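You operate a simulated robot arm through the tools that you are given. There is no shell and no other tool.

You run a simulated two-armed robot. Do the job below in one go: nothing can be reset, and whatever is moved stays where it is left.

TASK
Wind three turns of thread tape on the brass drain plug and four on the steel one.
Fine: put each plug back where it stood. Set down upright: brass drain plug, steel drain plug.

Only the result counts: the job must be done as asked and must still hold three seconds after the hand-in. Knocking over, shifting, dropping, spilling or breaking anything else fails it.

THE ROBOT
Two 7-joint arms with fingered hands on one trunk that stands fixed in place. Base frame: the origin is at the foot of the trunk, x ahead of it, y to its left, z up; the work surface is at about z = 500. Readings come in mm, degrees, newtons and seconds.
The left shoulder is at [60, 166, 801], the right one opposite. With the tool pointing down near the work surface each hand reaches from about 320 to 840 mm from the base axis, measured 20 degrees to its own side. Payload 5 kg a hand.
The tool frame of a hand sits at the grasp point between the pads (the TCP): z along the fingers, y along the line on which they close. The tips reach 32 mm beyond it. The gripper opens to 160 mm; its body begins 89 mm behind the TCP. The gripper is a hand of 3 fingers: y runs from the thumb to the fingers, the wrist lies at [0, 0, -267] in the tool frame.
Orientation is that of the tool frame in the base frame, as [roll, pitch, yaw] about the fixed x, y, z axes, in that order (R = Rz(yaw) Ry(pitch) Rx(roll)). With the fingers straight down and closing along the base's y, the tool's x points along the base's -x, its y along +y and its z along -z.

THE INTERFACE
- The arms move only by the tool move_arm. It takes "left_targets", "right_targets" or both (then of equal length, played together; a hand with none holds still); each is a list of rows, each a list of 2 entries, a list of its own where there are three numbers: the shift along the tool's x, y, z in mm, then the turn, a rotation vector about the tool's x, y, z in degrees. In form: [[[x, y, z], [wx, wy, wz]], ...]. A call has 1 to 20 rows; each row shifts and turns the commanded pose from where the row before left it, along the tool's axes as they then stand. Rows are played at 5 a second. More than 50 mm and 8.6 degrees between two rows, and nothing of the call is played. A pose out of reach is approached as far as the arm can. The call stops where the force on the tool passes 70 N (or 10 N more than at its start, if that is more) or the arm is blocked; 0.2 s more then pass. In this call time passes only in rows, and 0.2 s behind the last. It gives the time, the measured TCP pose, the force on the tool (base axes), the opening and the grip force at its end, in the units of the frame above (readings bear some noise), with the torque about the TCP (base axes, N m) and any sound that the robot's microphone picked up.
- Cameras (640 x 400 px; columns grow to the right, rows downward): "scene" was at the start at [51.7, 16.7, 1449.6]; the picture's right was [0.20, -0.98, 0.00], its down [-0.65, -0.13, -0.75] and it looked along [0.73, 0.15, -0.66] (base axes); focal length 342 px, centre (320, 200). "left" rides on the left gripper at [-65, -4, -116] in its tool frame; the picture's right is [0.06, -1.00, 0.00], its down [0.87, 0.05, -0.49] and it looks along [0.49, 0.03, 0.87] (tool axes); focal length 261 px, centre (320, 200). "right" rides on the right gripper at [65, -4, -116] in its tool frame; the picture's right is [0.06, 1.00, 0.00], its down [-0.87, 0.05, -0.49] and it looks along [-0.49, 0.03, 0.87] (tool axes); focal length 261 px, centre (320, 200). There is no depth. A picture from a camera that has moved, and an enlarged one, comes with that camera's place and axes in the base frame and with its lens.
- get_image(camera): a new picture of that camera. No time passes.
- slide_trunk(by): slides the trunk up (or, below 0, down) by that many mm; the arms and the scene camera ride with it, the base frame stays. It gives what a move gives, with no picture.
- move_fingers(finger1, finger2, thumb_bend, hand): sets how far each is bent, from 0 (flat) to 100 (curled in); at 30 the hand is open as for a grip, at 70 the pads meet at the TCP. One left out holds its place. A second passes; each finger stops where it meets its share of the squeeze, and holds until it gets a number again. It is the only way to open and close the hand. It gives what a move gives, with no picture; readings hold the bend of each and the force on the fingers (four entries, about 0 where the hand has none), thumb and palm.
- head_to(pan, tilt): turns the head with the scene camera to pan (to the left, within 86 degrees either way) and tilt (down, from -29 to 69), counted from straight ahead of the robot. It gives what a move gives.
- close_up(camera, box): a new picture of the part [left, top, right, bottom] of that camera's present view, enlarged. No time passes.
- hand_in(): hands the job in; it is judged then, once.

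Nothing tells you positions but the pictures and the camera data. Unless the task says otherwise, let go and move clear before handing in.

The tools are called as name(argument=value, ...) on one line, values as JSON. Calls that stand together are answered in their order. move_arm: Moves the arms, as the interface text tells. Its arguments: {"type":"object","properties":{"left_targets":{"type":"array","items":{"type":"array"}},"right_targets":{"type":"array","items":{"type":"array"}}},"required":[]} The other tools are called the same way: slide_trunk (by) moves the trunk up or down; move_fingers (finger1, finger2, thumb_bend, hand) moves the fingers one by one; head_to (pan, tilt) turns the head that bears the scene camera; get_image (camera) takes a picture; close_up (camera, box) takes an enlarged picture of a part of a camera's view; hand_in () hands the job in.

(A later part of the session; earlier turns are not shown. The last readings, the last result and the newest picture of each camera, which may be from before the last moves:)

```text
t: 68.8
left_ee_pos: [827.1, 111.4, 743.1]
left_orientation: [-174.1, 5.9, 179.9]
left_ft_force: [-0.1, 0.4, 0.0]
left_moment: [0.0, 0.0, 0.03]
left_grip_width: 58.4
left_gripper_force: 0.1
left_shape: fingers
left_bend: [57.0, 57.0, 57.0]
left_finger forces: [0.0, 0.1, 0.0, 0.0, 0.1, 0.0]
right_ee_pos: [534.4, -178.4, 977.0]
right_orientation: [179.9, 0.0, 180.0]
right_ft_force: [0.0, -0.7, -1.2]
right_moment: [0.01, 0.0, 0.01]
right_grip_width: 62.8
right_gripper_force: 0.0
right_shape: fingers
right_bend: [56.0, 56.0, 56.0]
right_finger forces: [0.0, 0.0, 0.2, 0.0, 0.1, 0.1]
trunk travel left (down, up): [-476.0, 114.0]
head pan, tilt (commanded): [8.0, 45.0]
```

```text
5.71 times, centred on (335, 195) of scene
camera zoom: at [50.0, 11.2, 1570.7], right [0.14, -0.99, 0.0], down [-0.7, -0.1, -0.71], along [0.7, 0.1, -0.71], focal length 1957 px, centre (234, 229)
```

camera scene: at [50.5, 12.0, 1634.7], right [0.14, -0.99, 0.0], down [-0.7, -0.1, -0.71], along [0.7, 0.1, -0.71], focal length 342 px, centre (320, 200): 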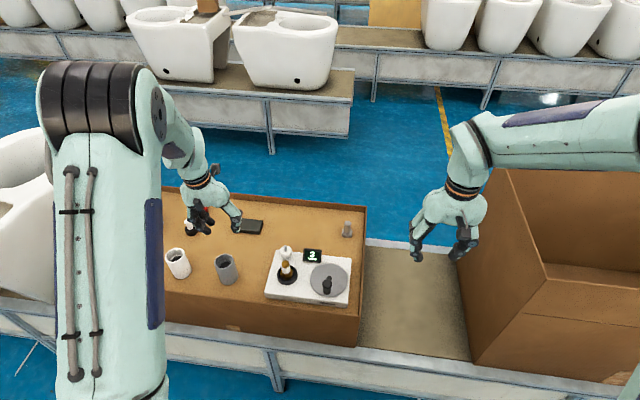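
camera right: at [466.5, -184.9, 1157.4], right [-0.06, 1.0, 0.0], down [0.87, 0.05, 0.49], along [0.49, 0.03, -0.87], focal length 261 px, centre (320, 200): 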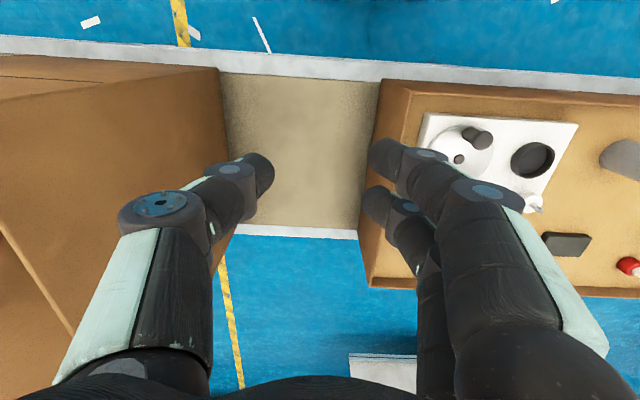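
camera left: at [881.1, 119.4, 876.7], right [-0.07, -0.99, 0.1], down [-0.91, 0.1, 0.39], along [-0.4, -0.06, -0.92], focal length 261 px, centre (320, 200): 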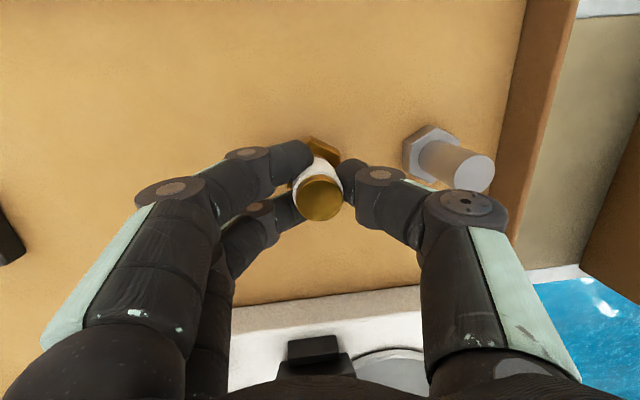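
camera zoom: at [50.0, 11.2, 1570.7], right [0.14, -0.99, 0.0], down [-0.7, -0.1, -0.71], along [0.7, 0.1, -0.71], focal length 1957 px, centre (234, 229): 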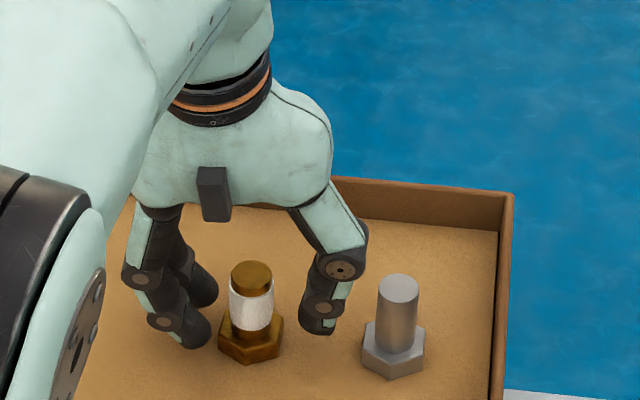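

The brass plug stands upright and released. I raise the hand and tilt it to look straight down, to compare its place with the original measurement.

move_arm(left_targets=[[[-2.1, -2.05, -19.8], [0, 0, 0]], [[-2.1, -2.05, -19.8], [0, 0, 0]], [[-4.2, -4.1, -39.6], [0, 0, 0]], [[-4.2, -4.1, -39.6], [0, 0, 0]], [[0, 0, 0], [-5.9, 0, 0]], [[0, 0, 0], [0, -8, 0]], [[0, 0, 0], [0, -8, 0]], [[0, 0, 0], [0, -8, 0]], [[22.7, -21.5, -12], [0, 0, 0]], [[0, -21.5, 0], [0, 0, 0]], [[0, 0, 0], [0, 0, 0]]])

close_up(camera="left", box=[240, 120, 420, 230])

move_arm(left_targets=[[[0, 0, 0], [0, 0, 0]]])

get_image(camera="left")

```text
t: 71.2
left_ee_pos: [801.8, 70.0, 863.5]
left_orientation: [180.0, 30.0, -179.9]
left_ft_force: [0.0, -0.1, 0.5]
left_moment: [0.0, -0.01, 0.01]
left_grip_width: 59.0
left_gripper_force: 0.1
left_shape: fingers
left_bend: [57.0, 57.0, 57.0]
left_finger forces: [0.0, 0.1, 0.0, 0.0, 0.0, 0.0]
right_ee_pos: [534.1, -177.1, 978.2]
right_orientation: [-180.0, 0.0, -180.0]
right_ft_force: [0.1, 0.7, -0.1]
right_moment: [0.01, 0.02, 0.01]
right_grip_width: 62.9
right_gripper_force: 0.1
right_shape: fingers
right_bend: [56.0, 56.0, 56.0]
right_finger forces: [0.0, 0.0, 0.0, 0.0, 0.0, 0.0]
trunk travel left (down, up): [-476.0, 114.0]
head pan, tilt (commanded): [8.0, 45.0]
```

```text
3.56 times, centred on (330, 175) of left
camera zoom: at [800.6, 65.4, 996.1], right [-0.05, -1.0, -0.03], down [-1.0, 0.05, -0.01], along [0.01, 0.03, -1.0], focal length 927 px, centre (284, 289)
```

zoom: 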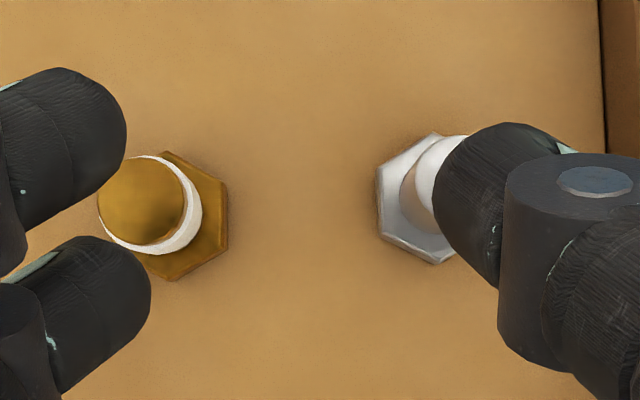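

```text
t: 71.5
left_ee_pos: [802.8, 69.1, 862.9]
left_orientation: [179.9, 29.9, 180.0]
left_ft_force: [-0.3, 0.0, -0.5]
left_moment: [0.0, -0.01, 0.02]
left_grip_width: 58.8
left_gripper_force: 0.2
left_shape: fingers
left_bend: [57.0, 57.0, 57.0]
left_finger forces: [0.1, 0.0, 0.1, 0.1, 0.1, 0.1]
right_ee_pos: [533.8, -177.7, 977.6]
right_orientation: [-179.9, 0.0, -180.0]
right_ft_force: [0.0, 0.3, -0.2]
right_moment: [-0.04, 0.01, 0.04]
right_grip_width: 62.7
right_gripper_force: 0.2
right_shape: fingers
right_bend: [56.0, 56.0, 56.0]
right_finger forces: [0.0, 0.0, 0.0, 0.0, 0.0, 0.0]
trunk travel left (down, up): [-476.0, 114.0]
head pan, tilt (commanded): [8.0, 45.0]
```

```text
taken
camera left: at [800.7, 65.1, 996.1], right [-0.05, -1.0, -0.03], down [-1.0, 0.05, -0.01], along [0.01, 0.03, -1.0], focal length 261 px, centre (320, 200)
```

left: 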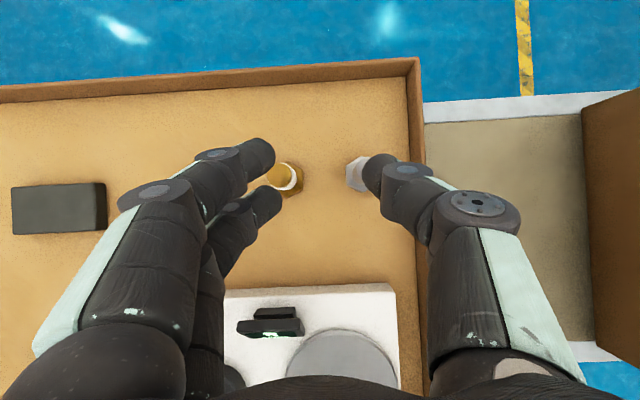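

The brass plug is back within about 1 mm of its original place. Next, the steel plug: I narrow the fingers (its neighbour wall is close), set a 10° tilt and go above it.

move_fingers(hand="left", finger1=61, finger2=61, thumb_bend=61)

move_arm(left_targets=[[[0, 0, 0], [0, 7, 0]], [[0, 0, 0], [0, 7, 0]], [[0, 0, 0], [0, 6, 0]], [[-6.95, -23.1, 33.2], [0, 0, 0]], [[-6.95, -23.1, 33.2], [0, 0, 0]], [[0, 0, 0], [0, 0, 0]]])

close_up(camera="left", box=[220, 100, 460, 250])

move_arm(left_targets=[[[0, 0, 0], [0, 0, 0]]])

close_up(camera="scene", box=[290, 160, 380, 230])

```text
t: 72.5
left_ee_pos: [802.3, 68.3, 862.3]
left_orientation: [180.0, 30.0, -179.9]
left_ft_force: [0.1, -0.2, -0.8]
left_moment: [0.03, 0.02, 0.0]
left_grip_width: 44.2
left_gripper_force: 0.1
left_shape: fingers
left_bend: [61.0, 61.0, 61.0]
left_finger forces: [0.0, 0.1, 0.0, 0.1, 0.0, 0.0]
right_ee_pos: [534.5, -178.6, 976.8]
right_orientation: [-180.0, 0.0, 180.0]
right_ft_force: [0.3, 0.3, -0.2]
right_moment: [0.01, 0.07, 0.01]
right_grip_width: 62.8
right_gripper_force: 0.1
right_shape: fingers
right_bend: [56.0, 56.0, 56.0]
right_finger forces: [0.0, 0.0, 0.0, 0.0, 0.0, 0.1]
trunk travel left (down, up): [-476.0, 114.0]
head pan, tilt (commanded): [8.0, 45.0]
```

```text
t: 74.0
left_ee_pos: [826.3, 21.4, 799.6]
left_orientation: [-180.0, 9.9, -179.9]
left_ft_force: [0.0, -0.3, 0.0]
left_moment: [-0.02, 0.04, 0.01]
left_grip_width: 44.1
left_gripper_force: 0.0
left_shape: fingers
left_bend: [61.0, 61.0, 61.0]
left_finger forces: [0.0, 0.0, 0.1, 0.0, 0.1, 0.1]
right_ee_pos: [534.4, -177.0, 977.3]
right_orientation: [-180.0, 0.0, -180.0]
right_ft_force: [0.6, -0.8, 0.2]
right_moment: [0.01, 0.03, 0.01]
right_grip_width: 62.7
right_gripper_force: 0.0
right_shape: fingers
right_bend: [56.0, 56.0, 56.0]
right_finger forces: [0.0, 0.0, 0.0, 0.1, 0.0, 0.0]
trunk travel left (down, up): [-476.0, 114.0]
head pan, tilt (commanded): [8.0, 45.0]
```

```text
2.67 times, centred on (340, 175) of left
camera zoom: at [869.0, 17.6, 925.8], right [-0.06, -1.0, -0.01], down [-0.94, 0.05, 0.33], along [-0.33, 0.03, -0.94], focal length 695 px, centre (267, 267)
```

zoom: 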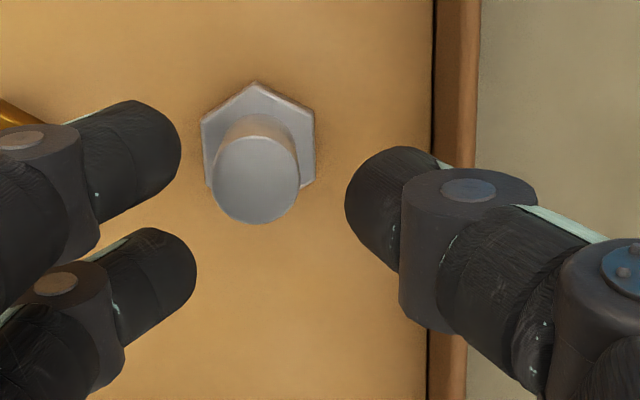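

```text
t: 74.3
left_ee_pos: [825.8, 21.4, 801.8]
left_orientation: [179.9, 9.9, 180.0]
left_ft_force: [-0.2, -0.3, 0.2]
left_moment: [0.0, 0.0, 0.01]
left_grip_width: 44.0
left_gripper_force: 0.0
left_shape: fingers
left_bend: [61.0, 61.0, 61.0]
left_finger forces: [0.0, 0.0, 0.0, 0.0, 0.0, 0.0]
right_ee_pos: [533.5, -178.5, 977.9]
right_orientation: [180.0, 0.0, -179.9]
right_ft_force: [0.3, 0.3, 0.2]
right_moment: [-0.06, 0.01, -0.03]
right_grip_width: 63.0
right_gripper_force: 0.1
right_shape: fingers
right_bend: [56.0, 56.0, 56.0]
right_finger forces: [0.0, 0.1, 0.0, 0.1, 0.0, 0.0]
trunk travel left (down, up): [-476.0, 114.0]
head pan, tilt (commanded): [8.0, 45.0]
```

```text
5.71 times, centred on (335, 195) of scene
camera zoom: at [50.0, 11.2, 1570.7], right [0.14, -0.99, 0.0], down [-0.7, -0.1, -0.71], along [0.7, 0.1, -0.71], focal length 1957 px, centre (234, 229)
```

zoom: 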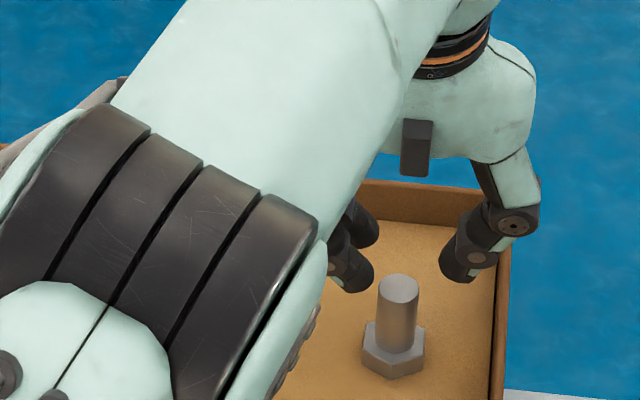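

move_arm(left_targets=[[[4.15, 1.05, 26.5], [0, 0, 0]], [[4.15, 1.05, 26.5], [0, 0, 0]], [[0, 0, 0], [0, 0, 0]]])

close_up(camera="left", box=[220, 100, 460, 250])

move_arm(left_targets=[[[0, 0, 0], [0, 0, 0]]])

```text
t: 75.2
left_ee_pos: [827.3, 22.4, 745.3]
left_orientation: [-180.0, 10.0, -179.9]
left_ft_force: [-0.4, -0.2, 0.3]
left_moment: [0.0, 0.02, 0.02]
left_grip_width: 44.0
left_gripper_force: 0.1
left_shape: fingers
left_bend: [61.0, 61.0, 61.0]
left_finger forces: [0.0, 0.0, 0.0, 0.0, 0.0, 0.0]
right_ee_pos: [533.6, -178.7, 976.8]
right_orientation: [-179.9, 0.0, 180.0]
right_ft_force: [-0.8, 0.5, -0.2]
right_moment: [-0.02, 0.0, 0.0]
right_grip_width: 62.8
right_gripper_force: 0.1
right_shape: fingers
right_bend: [56.0, 56.0, 56.0]
right_finger forces: [0.0, 0.1, 0.0, 0.0, 0.0, 0.0]
trunk travel left (down, up): [-476.0, 114.0]
head pan, tilt (commanded): [8.0, 45.0]
```

```text
2.67 times, centred on (340, 175) of left
camera zoom: at [871.3, 18.7, 871.1], right [-0.06, -1.0, -0.01], down [-0.94, 0.05, 0.33], along [-0.33, 0.03, -0.94], focal length 695 px, centre (267, 267)
```

zoom: 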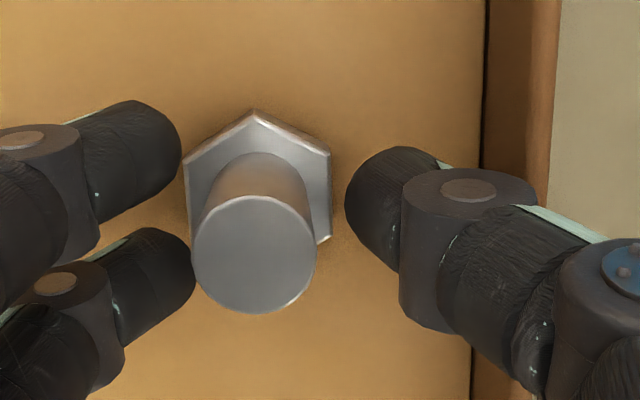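

```text
t: 75.5
left_ee_pos: [827.4, 22.3, 745.5]
left_orientation: [-180.0, 10.0, -180.0]
left_ft_force: [0.0, 0.0, -0.3]
left_moment: [-0.03, -0.02, 0.02]
left_grip_width: 44.1
left_gripper_force: 0.0
left_shape: fingers
left_bend: [61.0, 61.0, 61.0]
left_finger forces: [0.0, 0.0, 0.0, 0.0, 0.0, 0.0]
right_ee_pos: [534.3, -178.1, 976.6]
right_orientation: [179.9, 0.0, 179.9]
right_ft_force: [0.4, -0.1, -0.2]
right_moment: [0.03, -0.03, 0.01]
right_grip_width: 62.9
right_gripper_force: 0.2
right_shape: fingers
right_bend: [56.0, 56.0, 56.0]
right_finger forces: [0.1, 0.0, 0.0, 0.0, 0.0, 0.0]
trunk travel left (down, up): [-476.0, 114.0]
head pan, tilt (commanded): [8.0, 45.0]
```

move_arm(left_targets=[[[0, 0.9, 0], [0, 0, 0]], [[0, 0, 0], [0, 0, 0]]])

move_fingers(hand="left", finger1=75, finger2=75, thumb_bend=75)

close_up(camera="left", box=[220, 100, 460, 250])

```text
t: 76.2
left_ee_pos: [827.9, 24.1, 745.0]
left_orientation: [-179.9, 10.0, -180.0]
left_ft_force: [0.2, -0.3, -0.2]
left_moment: [-0.02, 0.03, -0.01]
left_grip_width: 44.1
left_gripper_force: 0.0
left_shape: fingers
left_bend: [61.0, 61.0, 61.0]
left_finger forces: [0.1, 0.0, 0.1, 0.1, 0.1, 0.0]
right_ee_pos: [535.1, -178.1, 978.9]
right_orientation: [-180.0, 0.0, -179.9]
right_ft_force: [0.3, -0.1, -0.6]
right_moment: [-0.02, 0.0, -0.01]
right_grip_width: 62.9
right_gripper_force: 0.1
right_shape: fingers
right_bend: [56.0, 56.0, 56.0]
right_finger forces: [0.1, 0.0, 0.0, 0.0, 0.1, 0.0]
trunk travel left (down, up): [-476.0, 114.0]
head pan, tilt (commanded): [8.0, 45.0]
```

```text
t: 77.2
left_ee_pos: [827.5, 23.3, 745.7]
left_orientation: [179.9, 10.0, 179.9]
left_ft_force: [-0.1, -0.3, -1.7]
left_moment: [0.01, 0.0, 0.04]
left_grip_width: 20.4
left_gripper_force: 18.0
left_shape: fingers
left_bend: [72.0, 72.0, 68.0]
left_finger forces: [8.6, 9.3, 0.0, 0.0, 17.8, 0.1]
right_ee_pos: [534.7, -178.7, 977.2]
right_orientation: [180.0, 0.0, -180.0]
right_ft_force: [0.2, 0.2, -0.6]
right_moment: [0.04, -0.01, 0.01]
right_grip_width: 62.6
right_gripper_force: 0.1
right_shape: fingers
right_bend: [56.0, 56.0, 56.0]
right_finger forces: [0.1, 0.1, 0.1, 0.0, 0.0, 0.0]
trunk travel left (down, up): [-476.0, 114.0]
head pan, tilt (commanded): [8.0, 45.0]
```

```text
2.67 times, centred on (340, 175) of left
camera zoom: at [871.1, 20.4, 870.7], right [-0.06, -1.0, -0.01], down [-0.94, 0.05, 0.33], along [-0.33, 0.03, -0.94], focal length 695 px, centre (267, 267)
```

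zoom: 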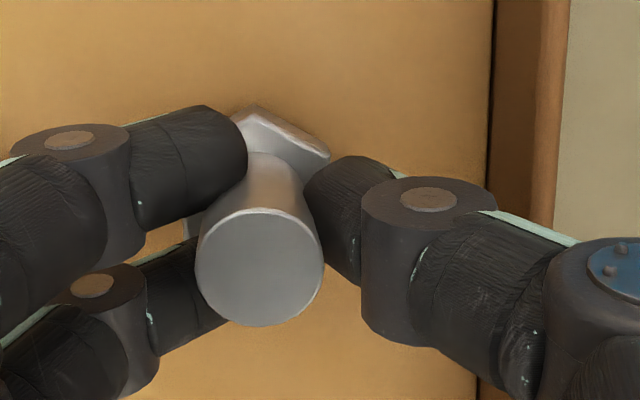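

The steel plug is gripped. Lifting it straight up and checking how it sits.

move_arm(left_targets=[[[-1.74, 0, -9.85], [0, 0, 0]], [[-6.1, 0, -34.5], [0, 0, 0]], [[-7.8, 0, -44.3], [0, 0, 0]], [[-7.8, 0, -44.3], [0, 0, 0]], [[0, 0, 0], [0, 0, 0]]])

close_up(camera="left", box=[220, 100, 460, 250])

close_up(camera="scene", box=[290, 140, 400, 220])

```text
t: 78.3
left_ee_pos: [829.1, 25.4, 881.1]
left_orientation: [-179.9, 10.1, 180.0]
left_ft_force: [0.3, -0.2, -0.8]
left_moment: [0.0, 0.01, 0.02]
left_grip_width: 20.2
left_gripper_force: 17.8
left_shape: fingers
left_bend: [72.0, 72.0, 68.0]
left_finger forces: [9.1, 9.7, 0.0, 0.0, 17.8, 0.0]
right_ee_pos: [534.5, -178.3, 976.7]
right_orientation: [179.9, 0.1, -180.0]
right_ft_force: [0.7, -0.2, -0.4]
right_moment: [0.01, 0.0, -0.02]
right_grip_width: 62.9
right_gripper_force: 0.1
right_shape: fingers
right_bend: [56.0, 56.0, 56.0]
right_finger forces: [0.0, 0.0, 0.0, 0.1, 0.0, 0.1]
trunk travel left (down, up): [-476.0, 114.0]
head pan, tilt (commanded): [8.0, 45.0]
```

```text
2.67 times, centred on (340, 175) of left
camera zoom: at [873.5, 20.9, 1007.2], right [-0.06, -1.0, -0.01], down [-0.94, 0.05, 0.33], along [-0.33, 0.03, -0.94], focal length 695 px, centre (267, 267)
```

zoom: 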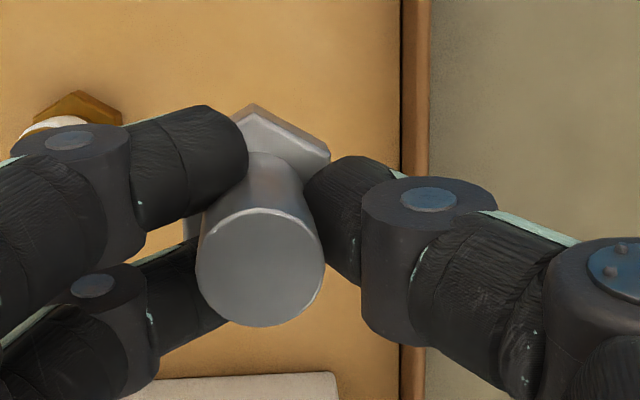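

```text
5.00 times, centred on (345, 180) of scene
camera zoom: at [50.3, 11.2, 1570.7], right [0.14, -0.99, 0.0], down [-0.7, -0.1, -0.71], along [0.7, 0.1, -0.71], focal length 1713 px, centre (195, 300)
```

zoom: 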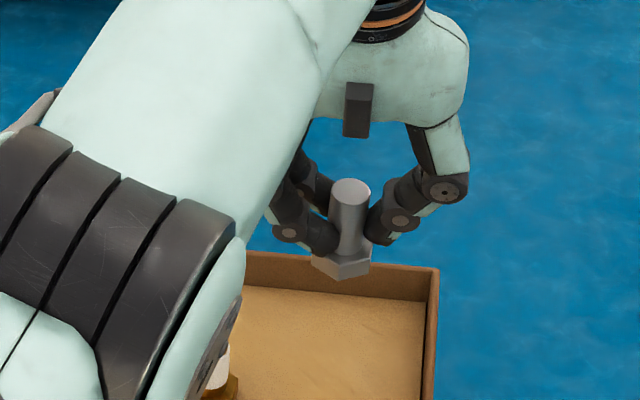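

move_arm(left_targets=[[[0, 0, 0], [1.4, 4.7, 0]], [[36.7, 27.5, -0.57], [0, 0, 0]], [[36.7, 27.5, -0.57], [0, 0, 0]], [[36.7, 27.5, -0.57], [0, 0, 0]], [[36.7, 27.5, -0.57], [0, 0, 0]], [[36.7, 27.5, -0.57], [0, 0, 0]], [[36.7, 27.5, -0.57], [0, 0, 0]], [[0, 0, 0], [0, 0, 0]]])

close_up(camera="left", box=[240, 80, 420, 230])

close_up(camera="scene", box=[240, 200, 350, 290])

move_arm(left_targets=[[[0, 0, 0], [0, 0, 0]]])

```text
t: 80.2
left_ee_pos: [593.0, 184.9, 859.2]
left_orientation: [-178.6, 5.3, 179.9]
left_ft_force: [-0.7, 0.7, -1.5]
left_moment: [0.0, 0.04, -0.03]
left_grip_width: 20.1
left_gripper_force: 18.5
left_shape: fingers
left_bend: [72.0, 72.0, 68.0]
left_finger forces: [10.3, 9.9, 0.0, 0.1, 17.0, 0.1]
left hand out of reach, approached as far as the arm can: row 1
right_ee_pos: [535.4, -179.6, 976.5]
right_orientation: [-179.9, 0.0, 179.9]
right_ft_force: [-0.5, 0.0, 0.0]
right_moment: [-0.01, 0.0, 0.01]
right_grip_width: 62.5
right_gripper_force: 0.0
right_shape: fingers
right_bend: [56.0, 56.0, 56.0]
right_finger forces: [0.0, 0.0, 0.0, 0.1, 0.0, 0.0]
trunk travel left (down, up): [-476.0, 114.0]
head pan, tilt (commanded): [8.0, 45.0]
```

```text
2.67 times, centred on (330, 155) of left
camera zoom: at [648.1, 183.8, 980.1], right [-0.07, -1.0, 0.02], down [-0.91, 0.07, 0.41], along [-0.41, 0.01, -0.91], focal length 695 px, centre (293, 320)
```

zoom: 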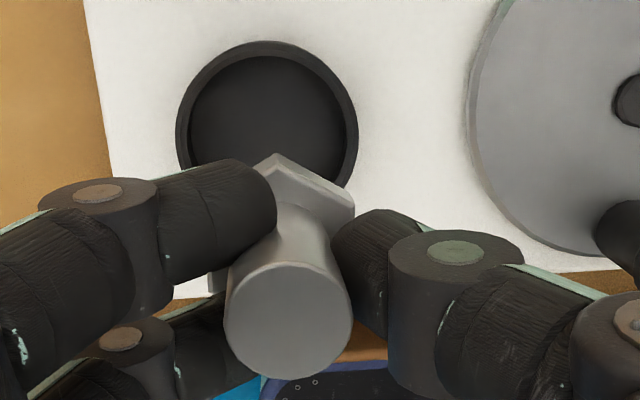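

```text
4.44 times, centred on (295, 245) of scene
camera zoom: at [50.3, 11.0, 1570.7], right [0.14, -0.99, 0.0], down [-0.7, -0.1, -0.71], along [0.7, 0.1, -0.71], focal length 1522 px, centre (431, 0)
```

zoom: 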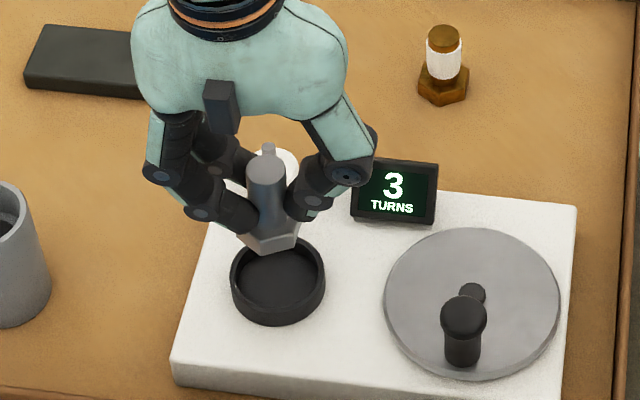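

```text
t: 80.5
left_ee_pos: [592.9, 186.0, 858.4]
left_orientation: [-178.7, 5.2, 180.0]
left_ft_force: [-0.9, -0.6, -0.3]
left_moment: [-0.03, 0.02, 0.02]
left_grip_width: 19.9
left_gripper_force: 18.8
left_shape: fingers
left_bend: [72.0, 72.0, 68.0]
left_finger forces: [10.1, 10.1, 0.0, 0.1, 17.0, 0.0]
right_ee_pos: [533.9, -178.5, 977.8]
right_orientation: [180.0, 0.1, 179.9]
right_ft_force: [-0.1, 0.3, 0.6]
right_moment: [0.05, 0.01, 0.0]
right_grip_width: 62.8
right_gripper_force: 0.0
right_shape: fingers
right_bend: [56.0, 56.0, 56.0]
right_finger forces: [0.1, 0.0, 0.0, 0.0, 0.1, 0.1]
trunk travel left (down, up): [-476.0, 114.0]
head pan, tilt (commanded): [8.0, 45.0]
```

The first row was clamped by reach so the hand is about 17 mm short of the cup. I shift over the cup centre and lower to just above the rim.

move_arm(left_targets=[[[-16.7, 2.5, 1.5], [0, 0, 0]], [[2.06, 0.53, 22.4], [0, 0, 0]], [[2.06, 0.53, 22.4], [0, 0, 0]], [[0, 0, 0], [0, 0, 0]]])

close_up(camera="left", box=[240, 80, 420, 230])

close_up(camera="scene", box=[250, 205, 340, 285])

move_arm(left_targets=[[[0, 0, 0], [0, 0, 0]]])

```text
t: 81.5
left_ee_pos: [608.6, 187.5, 814.3]
left_orientation: [-178.6, 5.4, 179.9]
left_ft_force: [0.4, -0.3, -2.1]
left_moment: [0.01, 0.0, 0.0]
left_grip_width: 20.0
left_gripper_force: 18.3
left_shape: fingers
left_bend: [72.0, 72.0, 68.0]
left_finger forces: [10.3, 10.2, 0.0, 0.1, 16.9, 0.1]
right_ee_pos: [534.3, -177.5, 977.9]
right_orientation: [180.0, 0.0, 179.9]
right_ft_force: [0.6, -0.5, -0.2]
right_moment: [0.04, -0.03, 0.0]
right_grip_width: 62.9
right_gripper_force: 0.2
right_shape: fingers
right_bend: [56.0, 56.0, 56.0]
right_finger forces: [0.0, 0.0, 0.0, 0.0, 0.1, 0.0]
trunk travel left (down, up): [-476.0, 114.0]
head pan, tilt (commanded): [8.0, 45.0]
```

```text
2.67 times, centred on (330, 155) of left
camera zoom: at [663.5, 185.0, 935.1], right [-0.06, -1.0, 0.02], down [-0.91, 0.07, 0.41], along [-0.41, 0.01, -0.91], focal length 695 px, centre (293, 320)
```

zoom: 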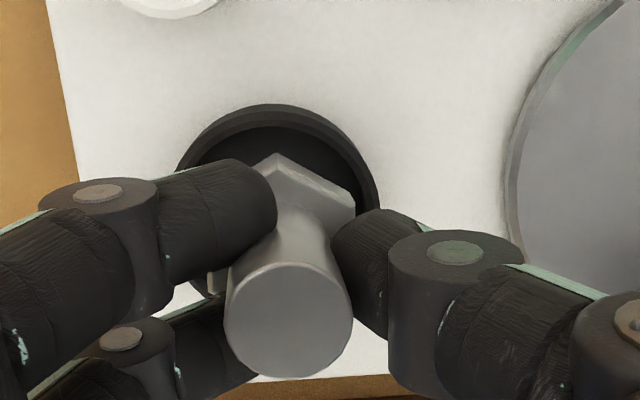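

```text
5.00 times, centred on (295, 245) of scene
camera zoom: at [50.0, 11.2, 1570.7], right [0.14, -0.99, 0.0], down [-0.7, -0.1, -0.71], along [0.7, 0.1, -0.71], focal length 1713 px, centre (445, -25)
```

zoom: 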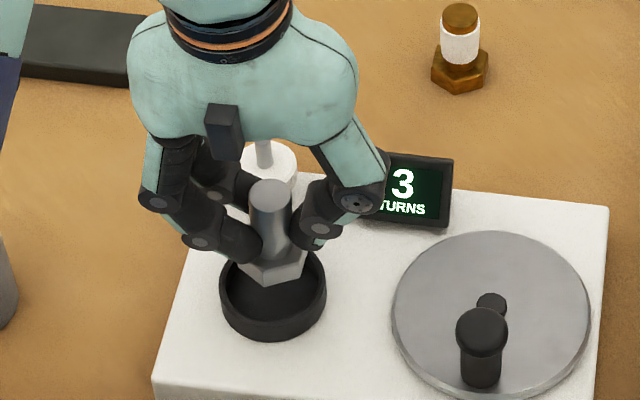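

```text
t: 82.0
left_ee_pos: [608.5, 186.0, 814.0]
left_orientation: [-178.6, 5.3, 180.0]
left_ft_force: [0.1, -0.1, -1.2]
left_moment: [-0.02, -0.03, 0.0]
left_grip_width: 19.8
left_gripper_force: 18.5
left_shape: fingers
left_bend: [72.0, 72.0, 68.0]
left_finger forces: [10.3, 10.2, 0.0, 0.0, 17.0, 0.1]
right_ee_pos: [534.3, -178.6, 978.1]
right_orientation: [-179.9, 0.0, -180.0]
right_ft_force: [0.6, -0.4, -1.1]
right_moment: [0.0, -0.01, 0.0]
right_grip_width: 62.7
right_gripper_force: 0.0
right_shape: fingers
right_bend: [56.0, 56.0, 56.0]
right_finger forces: [0.0, 0.0, 0.0, 0.0, 0.0, 0.0]
trunk travel left (down, up): [-476.0, 114.0]
head pan, tilt (commanded): [8.0, 45.0]
```

close_up(camera="scene", box=[270, 225, 320, 262])

close_up(camera="left", box=[270, 100, 370, 165])

get_image(camera="right")

```text
10.81 times, centred on (295, 244) of scene
camera zoom: at [50.1, 11.2, 1570.7], right [0.14, -0.99, 0.0], down [-0.7, -0.1, -0.71], along [0.7, 0.1, -0.71], focal length 3703 px, centre (590, -270)
```

zoom: 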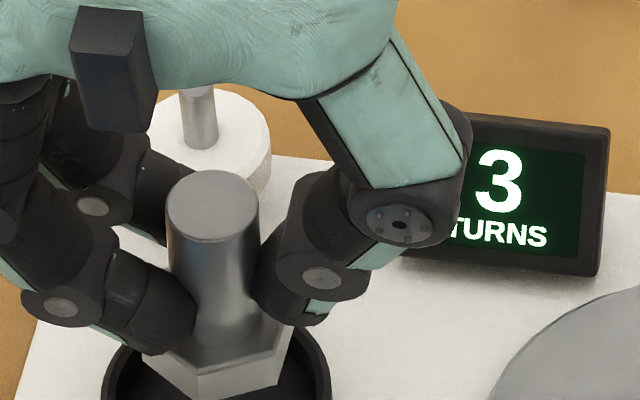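

```text
6.15 times, centred on (320, 132) of left
camera zoom: at [663.6, 184.9, 935.2], right [-0.06, -1.0, 0.02], down [-0.91, 0.07, 0.41], along [-0.41, 0.01, -0.91], focal length 1604 px, centre (320, 615)
```

zoom: 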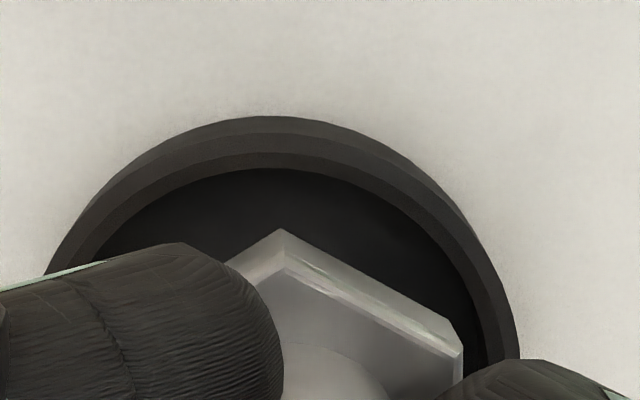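

```text
taken
camera right: at [468.2, -183.0, 1092.8], right [-0.06, 1.0, 0.0], down [0.87, 0.05, 0.49], along [0.49, 0.03, -0.87], focal length 261 px, centre (320, 200)
```

right: 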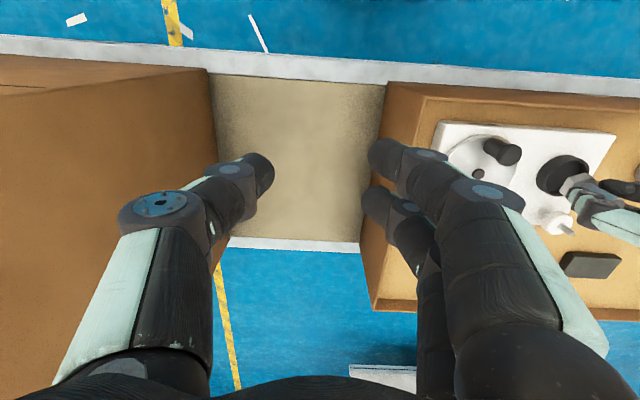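

The left camera shows plug and cup aligned within about 1.5 mm. I'll lower in stages, feeling for contact.

move_arm(left_targets=[[[1.4, 0.78, 11.9], [0, 0, 0]], [[1.4, 0.78, 11.9], [0, 0, 0]], [[0, 0, 0], [0, 0, 0]]])

close_up(camera="left", box=[240, 80, 420, 230])

close_up(camera="scene", box=[250, 205, 340, 285])

```text
t: 82.8
left_ee_pos: [608.0, 187.7, 790.3]
left_orientation: [-178.6, 5.3, 180.0]
left_ft_force: [0.3, 0.6, -1.3]
left_moment: [0.0, -0.03, -0.02]
left_grip_width: 19.9
left_gripper_force: 19.0
left_shape: fingers
left_bend: [72.0, 72.0, 68.0]
left_finger forces: [10.5, 10.3, 0.1, 0.0, 16.9, 0.1]
right_ee_pos: [533.5, -177.5, 977.6]
right_orientation: [-179.9, 0.0, 179.9]
right_ft_force: [-0.1, 0.4, 0.2]
right_moment: [0.01, 0.01, -0.03]
right_grip_width: 62.9
right_gripper_force: 0.1
right_shape: fingers
right_bend: [56.0, 56.0, 56.0]
right_finger forces: [0.0, 0.0, 0.0, 0.0, 0.1, 0.0]
trunk travel left (down, up): [-476.0, 114.0]
head pan, tilt (commanded): [8.0, 45.0]
```

```text
2.67 times, centred on (330, 155) of left
camera zoom: at [662.1, 186.7, 911.5], right [-0.06, -1.0, 0.02], down [-0.91, 0.07, 0.41], along [-0.41, 0.01, -0.91], focal length 695 px, centre (293, 320)
```

zoom: 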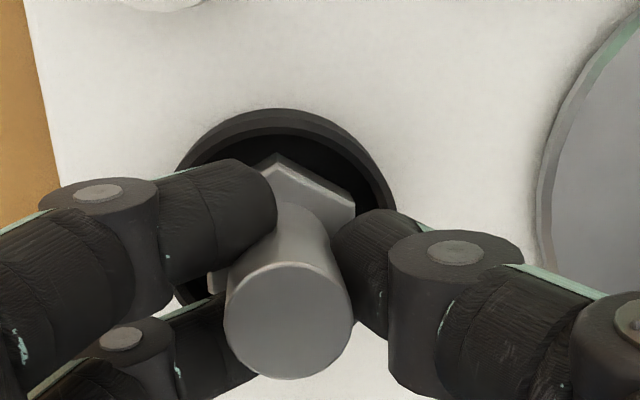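

```text
5.00 times, centred on (295, 245) of scene
camera zoom: at [50.0, 11.2, 1570.7], right [0.14, -0.99, 0.0], down [-0.7, -0.1, -0.71], along [0.7, 0.1, -0.71], focal length 1713 px, centre (445, -25)
```

zoom: 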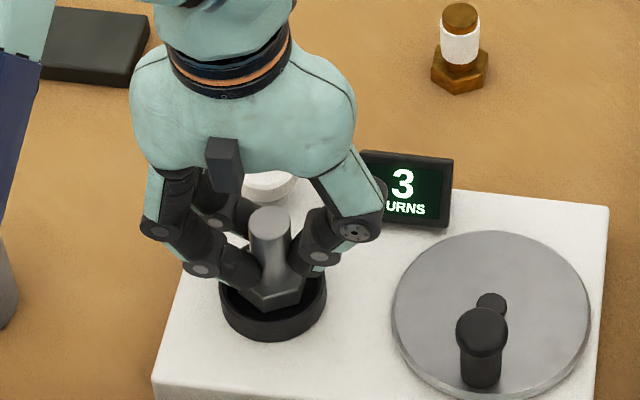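

move_arm(left_targets=[[[0.18, 0.05, 1.99], [0, 0, 0]], [[0, 0, 0], [0, 0, 0]]])

move_arm(left_targets=[[[0.18, 0.05, 1.99], [0, 0, 0]], [[0, 0, 0], [0, 0, 0]]])

close_up(camera="left", box=[240, 80, 420, 230])

```text
t: 83.3
left_ee_pos: [607.5, 187.4, 787.3]
left_orientation: [-178.6, 5.3, 180.0]
left_ft_force: [0.3, -0.1, -1.2]
left_moment: [-0.01, 0.01, 0.0]
left_grip_width: 19.8
left_gripper_force: 18.5
left_shape: fingers
left_bend: [72.0, 72.0, 68.0]
left_finger forces: [10.4, 10.2, 0.1, 0.1, 16.9, 0.0]
right_ee_pos: [534.2, -179.1, 977.8]
right_orientation: [-179.9, -0.1, 179.9]
right_ft_force: [0.5, 0.8, 0.4]
right_moment: [-0.02, -0.02, 0.01]
right_grip_width: 62.8
right_gripper_force: 0.1
right_shape: fingers
right_bend: [56.0, 56.0, 56.0]
right_finger forces: [0.0, 0.0, 0.0, 0.0, 0.0, 0.0]
trunk travel left (down, up): [-476.0, 114.0]
head pan, tilt (commanded): [8.0, 45.0]
```

```text
t: 84.0
left_ee_pos: [609.3, 188.3, 786.4]
left_orientation: [-178.6, 5.2, 179.9]
left_ft_force: [0.7, 0.2, -1.3]
left_moment: [0.01, 0.0, 0.01]
left_grip_width: 19.8
left_gripper_force: 18.7
left_shape: fingers
left_bend: [72.0, 72.0, 68.0]
left_finger forces: [10.4, 10.3, 0.0, 0.0, 16.8, 0.1]
right_ee_pos: [534.6, -177.8, 977.5]
right_orientation: [-179.9, 0.0, -180.0]
right_ft_force: [-0.2, 0.4, 0.2]
right_moment: [-0.02, 0.01, -0.01]
right_grip_width: 63.0
right_gripper_force: 0.1
right_shape: fingers
right_bend: [56.0, 56.0, 56.0]
right_finger forces: [0.1, 0.0, 0.1, 0.0, 0.1, 0.0]
trunk travel left (down, up): [-476.0, 114.0]
head pan, tilt (commanded): [8.0, 45.0]
```

```text
2.67 times, centred on (330, 155) of left
camera zoom: at [662.1, 186.7, 907.4], right [-0.07, -1.0, 0.02], down [-0.91, 0.07, 0.41], along [-0.41, 0.01, -0.91], focal length 695 px, centre (293, 320)
```

zoom: 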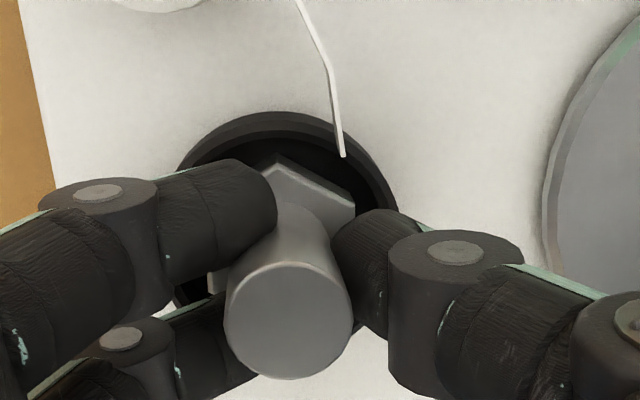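

The tape strand has appeared, so the steel plug is in the cup zone; I keep lowering until the floor is felt.

move_arm(left_targets=[[[0.18, 0.05, 1.99], [0, 0, 0]], [[0, 0, 0], [0, 0, 0]]])

move_arm(left_targets=[[[0.18, 0.05, 1.99], [0, 0, 0]], [[0, 0, 0], [0, 0, 0]]])

close_up(camera="left", box=[240, 80, 420, 230])

```text
t: 84.5
left_ee_pos: [607.9, 188.5, 784.8]
left_orientation: [-178.5, 5.3, -180.0]
left_ft_force: [0.2, -0.1, -1.4]
left_moment: [0.04, 0.02, -0.03]
left_grip_width: 19.6
left_gripper_force: 18.6
left_shape: fingers
left_bend: [72.0, 72.0, 68.0]
left_finger forces: [10.4, 10.4, 0.0, 0.0, 16.9, 0.0]
right_ee_pos: [535.1, -177.1, 978.1]
right_orientation: [-180.0, -0.1, -179.9]
right_ft_force: [-0.6, 0.4, 0.5]
right_moment: [-0.01, 0.02, 0.03]
right_grip_width: 62.6
right_gripper_force: 0.0
right_shape: fingers
right_bend: [56.0, 56.0, 56.0]
right_finger forces: [0.1, 0.0, 0.1, 0.1, 0.1, 0.1]
trunk travel left (down, up): [-476.0, 114.0]
head pan, tilt (commanded): [8.0, 45.0]
```

```text
t: 85.2
left_ee_pos: [609.5, 188.4, 783.9]
left_orientation: [-178.6, 5.2, 180.0]
left_ft_force: [-0.7, -0.1, -0.7]
left_moment: [0.02, -0.01, -0.03]
left_grip_width: 19.8
left_gripper_force: 18.8
left_shape: fingers
left_bend: [72.0, 72.0, 68.0]
left_finger forces: [10.4, 10.3, 0.0, 0.1, 16.9, 0.0]
right_ee_pos: [534.2, -178.4, 977.1]
right_orientation: [179.9, -0.1, -180.0]
right_ft_force: [0.5, -0.3, -0.7]
right_moment: [-0.04, 0.01, 0.02]
right_grip_width: 62.7
right_gripper_force: 0.0
right_shape: fingers
right_bend: [56.0, 56.0, 56.0]
right_finger forces: [0.1, 0.0, 0.1, 0.0, 0.0, 0.0]
trunk travel left (down, up): [-476.0, 114.0]
head pan, tilt (commanded): [8.0, 45.0]
```

```text
2.67 times, centred on (330, 155) of left
camera zoom: at [662.4, 187.2, 904.3], right [-0.06, -1.0, 0.02], down [-0.91, 0.07, 0.41], along [-0.41, 0.01, -0.91], focal length 695 px, centre (293, 320)
```

zoom: 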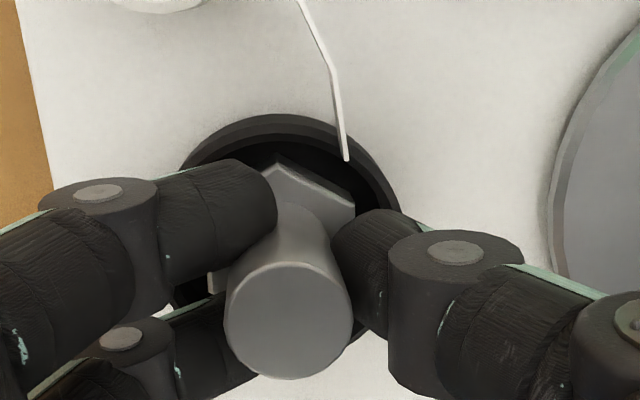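

move_arm(left_targets=[[[0.18, 0.05, 1.99], [0, 0, 0]], [[0, 0, 0], [0, 0, 0]]])

move_arm(left_targets=[[[0.18, 0.05, 1.99], [0, 0, 0]], [[0, 0, 0], [0, 0, 0]]])

close_up(camera="left", box=[240, 80, 420, 230])

close_up(camera="scene", box=[250, 205, 340, 285])

```text
t: 85.8
left_ee_pos: [608.2, 188.0, 781.1]
left_orientation: [-178.7, 5.4, -180.0]
left_ft_force: [-0.4, 0.1, 8.7]
left_moment: [-0.06, 0.0, -0.01]
left_grip_width: 19.5
left_gripper_force: 21.3
left_shape: fingers
left_bend: [73.0, 72.0, 69.0]
left_finger forces: [11.4, 11.8, 0.1, 0.1, 19.3, 0.1]
right_ee_pos: [534.3, -178.3, 977.1]
right_orientation: [179.9, 0.1, 180.0]
right_ft_force: [-0.1, -0.4, 0.2]
right_moment: [0.01, -0.01, 0.0]
right_grip_width: 62.6
right_gripper_force: 0.1
right_shape: fingers
right_bend: [56.0, 56.0, 56.0]
right_finger forces: [0.0, 0.0, 0.0, 0.0, 0.0, 0.1]
trunk travel left (down, up): [-476.0, 114.0]
head pan, tilt (commanded): [8.0, 45.0]
```

```text
t: 86.3
left_ee_pos: [608.6, 188.8, 779.6]
left_orientation: [-178.7, 5.5, 179.9]
left_ft_force: [0.6, 0.9, 22.6]
left_moment: [0.0, -0.04, 0.02]
left_grip_width: 19.4
left_gripper_force: 24.7
left_shape: fingers
left_bend: [73.0, 73.0, 69.0]
left_finger forces: [13.6, 13.3, 0.0, 0.0, 21.6, 0.0]
right_ee_pos: [533.5, -177.7, 977.4]
right_orientation: [179.9, 0.1, -180.0]
right_ft_force: [1.1, 0.6, -0.1]
right_moment: [-0.01, 0.01, -0.02]
right_grip_width: 63.1
right_gripper_force: 0.2
right_shape: fingers
right_bend: [56.0, 56.0, 56.0]
right_finger forces: [0.0, 0.1, 0.0, 0.1, 0.1, 0.0]
trunk travel left (down, up): [-476.0, 114.0]
head pan, tilt (commanded): [8.0, 45.0]
```

```text
2.67 times, centred on (330, 155) of left
camera zoom: at [662.3, 187.0, 901.4], right [-0.07, -1.0, 0.02], down [-0.91, 0.07, 0.4], along [-0.4, 0.01, -0.91], focal length 695 px, centre (293, 320)
```

zoom: 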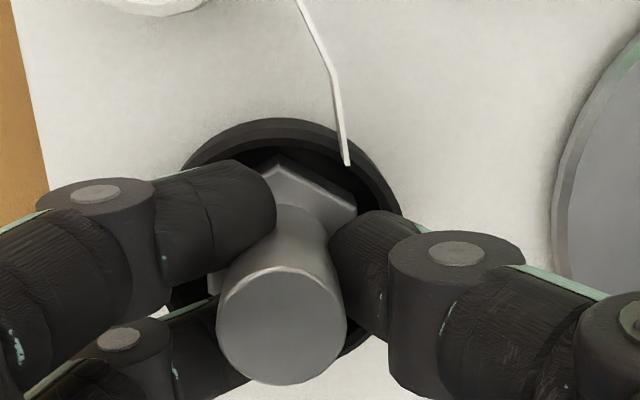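

```text
5.00 times, centred on (295, 245) of scene
camera zoom: at [48.4, 10.9, 1571.0], right [0.14, -0.99, 0.0], down [-0.7, -0.1, -0.71], along [0.7, 0.1, -0.71], focal length 1713 px, centre (445, -25)
```

zoom: 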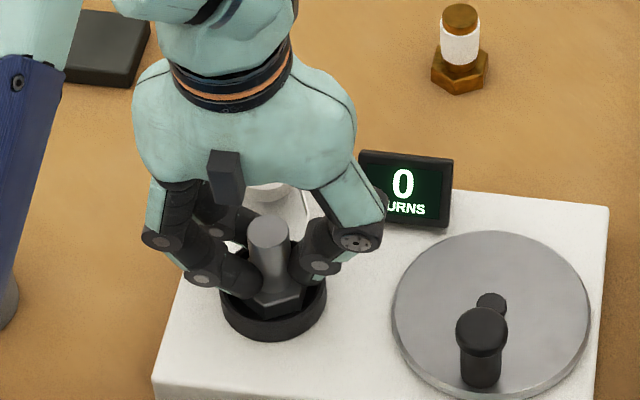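

Contact is firm (22 N) and the counter has reset to 0. I ease off slightly and release.

move_arm(left_targets=[[[-0.22, -0.06, -2.4], [0, 0, 0]], [[0, 0, 0], [0, 0, 0]]])

move_fingers(hand="left", finger1=57, finger2=57, thumb_bend=57)

close_up(camera="left", box=[240, 80, 420, 230])

close_up(camera="scene", box=[250, 205, 340, 285])

```text
t: 87.0
left_ee_pos: [608.5, 187.5, 780.4]
left_orientation: [-178.5, 5.3, 180.0]
left_ft_force: [1.5, 1.0, 11.1]
left_moment: [-0.02, -0.04, 0.01]
left_grip_width: 19.5
left_gripper_force: 23.2
left_shape: fingers
left_bend: [73.0, 72.0, 69.0]
left_finger forces: [13.1, 12.5, 0.1, 0.0, 20.2, 0.0]
right_ee_pos: [534.9, -177.7, 977.3]
right_orientation: [180.0, -0.1, 180.0]
right_ft_force: [-0.2, 0.2, 0.2]
right_moment: [0.01, 0.03, -0.02]
right_grip_width: 62.8
right_gripper_force: 0.1
right_shape: fingers
right_bend: [56.0, 56.0, 56.0]
right_finger forces: [0.1, 0.1, 0.0, 0.0, 0.0, 0.0]
trunk travel left (down, up): [-476.0, 114.0]
head pan, tilt (commanded): [8.0, 45.0]
```

```text
t: 88.0
left_ee_pos: [607.8, 186.8, 780.9]
left_orientation: [-178.7, 5.4, -179.9]
left_ft_force: [0.2, -3.1, 15.5]
left_moment: [0.18, 0.14, -0.01]
left_grip_width: 62.2
left_gripper_force: 7.7
left_shape: fingers
left_bend: [56.0, 68.0, 56.0]
left_finger forces: [0.0, 15.2, 0.0, 0.0, 0.1, 0.1]
right_ee_pos: [534.2, -179.2, 978.2]
right_orientation: [180.0, 0.0, -179.9]
right_ft_force: [0.1, -0.2, 0.6]
right_moment: [-0.01, 0.01, 0.0]
right_grip_width: 62.9
right_gripper_force: 0.1
right_shape: fingers
right_bend: [56.0, 56.0, 56.0]
right_finger forces: [0.0, 0.0, 0.0, 0.0, 0.1, 0.0]
trunk travel left (down, up): [-476.0, 114.0]
head pan, tilt (commanded): [8.0, 45.0]
```

```text
2.67 times, centred on (330, 155) of left
camera zoom: at [662.2, 186.2, 902.4], right [-0.06, -1.0, 0.02], down [-0.91, 0.07, 0.41], along [-0.41, 0.01, -0.91], focal length 695 px, centre (293, 320)
```

zoom: 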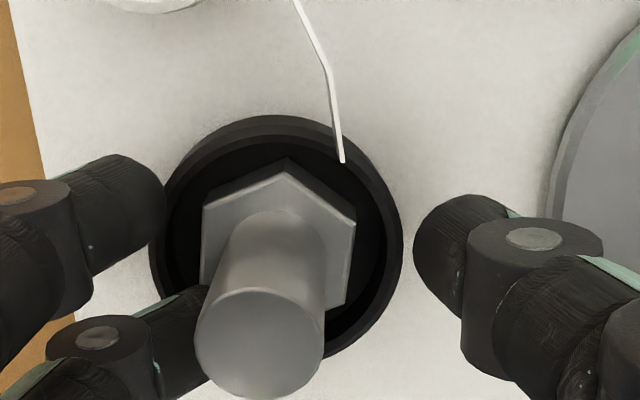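

```text
5.00 times, centred on (295, 245) of scene
camera zoom: at [48.9, 10.6, 1570.8], right [0.14, -0.99, 0.0], down [-0.7, -0.1, -0.71], along [0.7, 0.1, -0.71], focal length 1713 px, centre (445, -25)
```

zoom: 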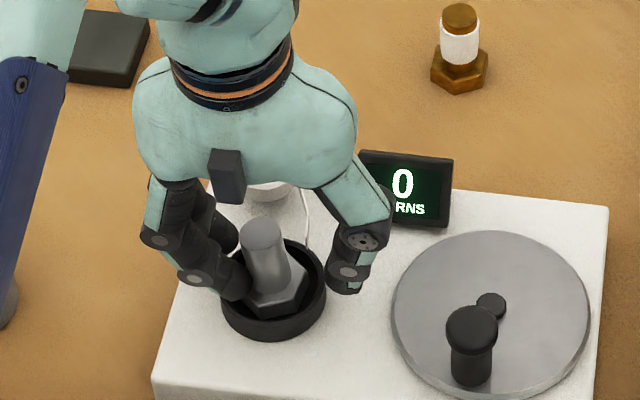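

Finger 2 did not open fully (15 N on it) and the plug looks leaning. Before doing anything I look closely.

close_up(camera="scene", box=[265, 225, 325, 265])

close_up(camera="left", box=[270, 110, 370, 240])

close_up(camera="right", box=[430, 110, 640, 250])

```text
10.00 times, centred on (295, 245) of scene
camera zoom: at [48.9, 10.6, 1570.8], right [0.14, -0.99, 0.0], down [-0.7, -0.1, -0.71], along [0.7, 0.1, -0.71], focal length 3426 px, centre (570, -250)
```

zoom: 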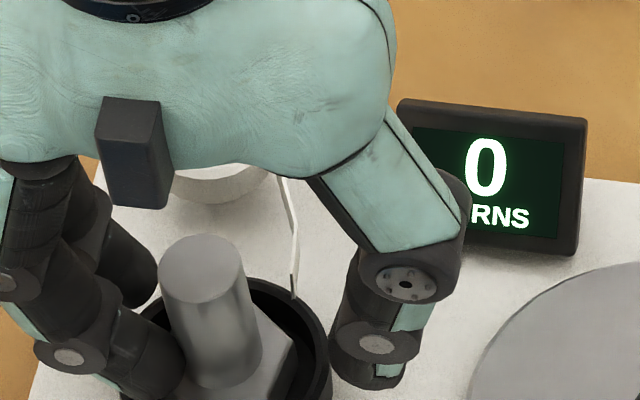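

```text
3.08 times, centred on (320, 175) of left
camera zoom: at [662.2, 186.2, 902.4], right [-0.06, -1.0, 0.02], down [-0.91, 0.07, 0.41], along [-0.41, 0.01, -0.91], focal length 802 px, centre (320, 277)
```

zoom: 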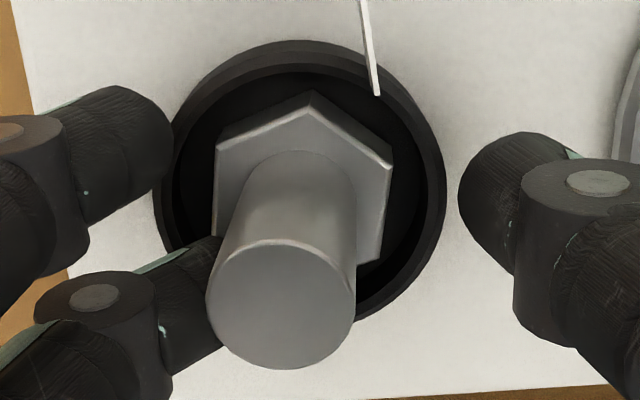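

```text
2.86 times, centred on (535, 180) of right
camera zoom: at [467.4, -183.4, 1093.2], right [-0.06, 1.0, 0.0], down [0.87, 0.05, 0.49], along [0.49, 0.03, -0.87], focal length 745 px, centre (-294, 257)
```

zoom: 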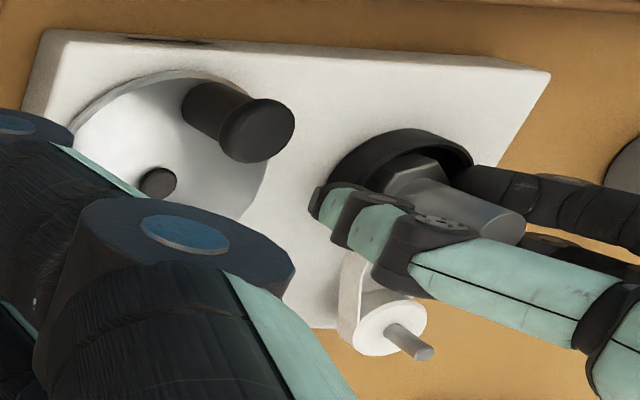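

Finger 2's tip is caught low beside the head and cup rim. I re-bend just that finger a little to take off the pressure and let the plug right itself.

move_fingers(hand="left", finger2=70)

close_up(camera="left", box=[270, 110, 370, 240])

close_up(camera="scene", box=[265, 225, 345, 285])

```text
t: 89.0
left_ee_pos: [608.3, 188.2, 780.4]
left_orientation: [-178.6, 5.3, 180.0]
left_ft_force: [-0.4, 0.7, -0.9]
left_moment: [-0.01, -0.02, -0.01]
left_grip_width: 62.3
left_gripper_force: 0.4
left_shape: fingers
left_bend: [56.0, 70.0, 56.0]
left_finger forces: [0.1, 0.8, 0.1, 0.1, 0.0, 0.0]
right_ee_pos: [533.5, -178.7, 976.6]
right_orientation: [180.0, 0.1, -180.0]
right_ft_force: [-0.2, 0.5, 0.2]
right_moment: [-0.03, 0.03, 0.0]
right_grip_width: 63.2
right_gripper_force: 0.0
right_shape: fingers
right_bend: [56.0, 56.0, 56.0]
right_finger forces: [0.1, 0.0, 0.0, 0.0, 0.1, 0.0]
trunk travel left (down, up): [-476.0, 114.0]
head pan, tilt (commanded): [8.0, 45.0]
```

```text
3.08 times, centred on (320, 175) of left
camera zoom: at [662.6, 186.6, 901.6], right [-0.06, -1.0, 0.02], down [-0.91, 0.07, 0.41], along [-0.41, 0.01, -0.91], focal length 802 px, centre (320, 277)
```

zoom: 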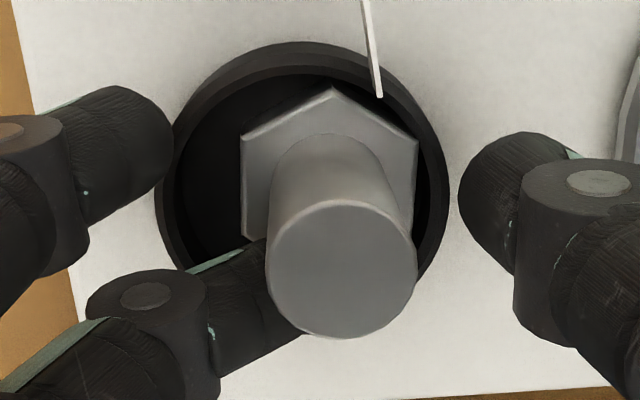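

```text
6.67 times, centred on (305, 255) of scene
camera zoom: at [50.0, 11.3, 1570.7], right [0.14, -0.99, 0.0], down [-0.7, -0.1, -0.71], along [0.7, 0.1, -0.71], focal length 2284 px, centre (420, -167)
```

zoom: 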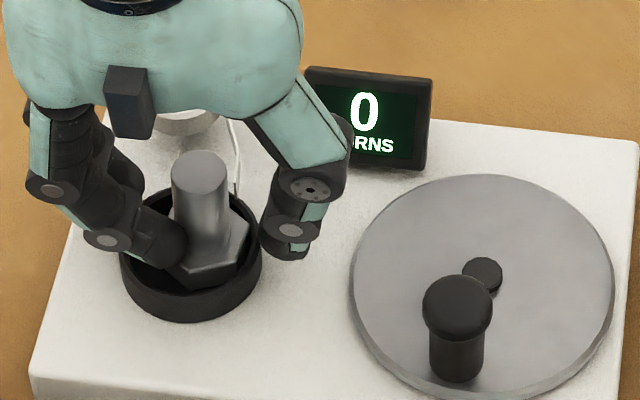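

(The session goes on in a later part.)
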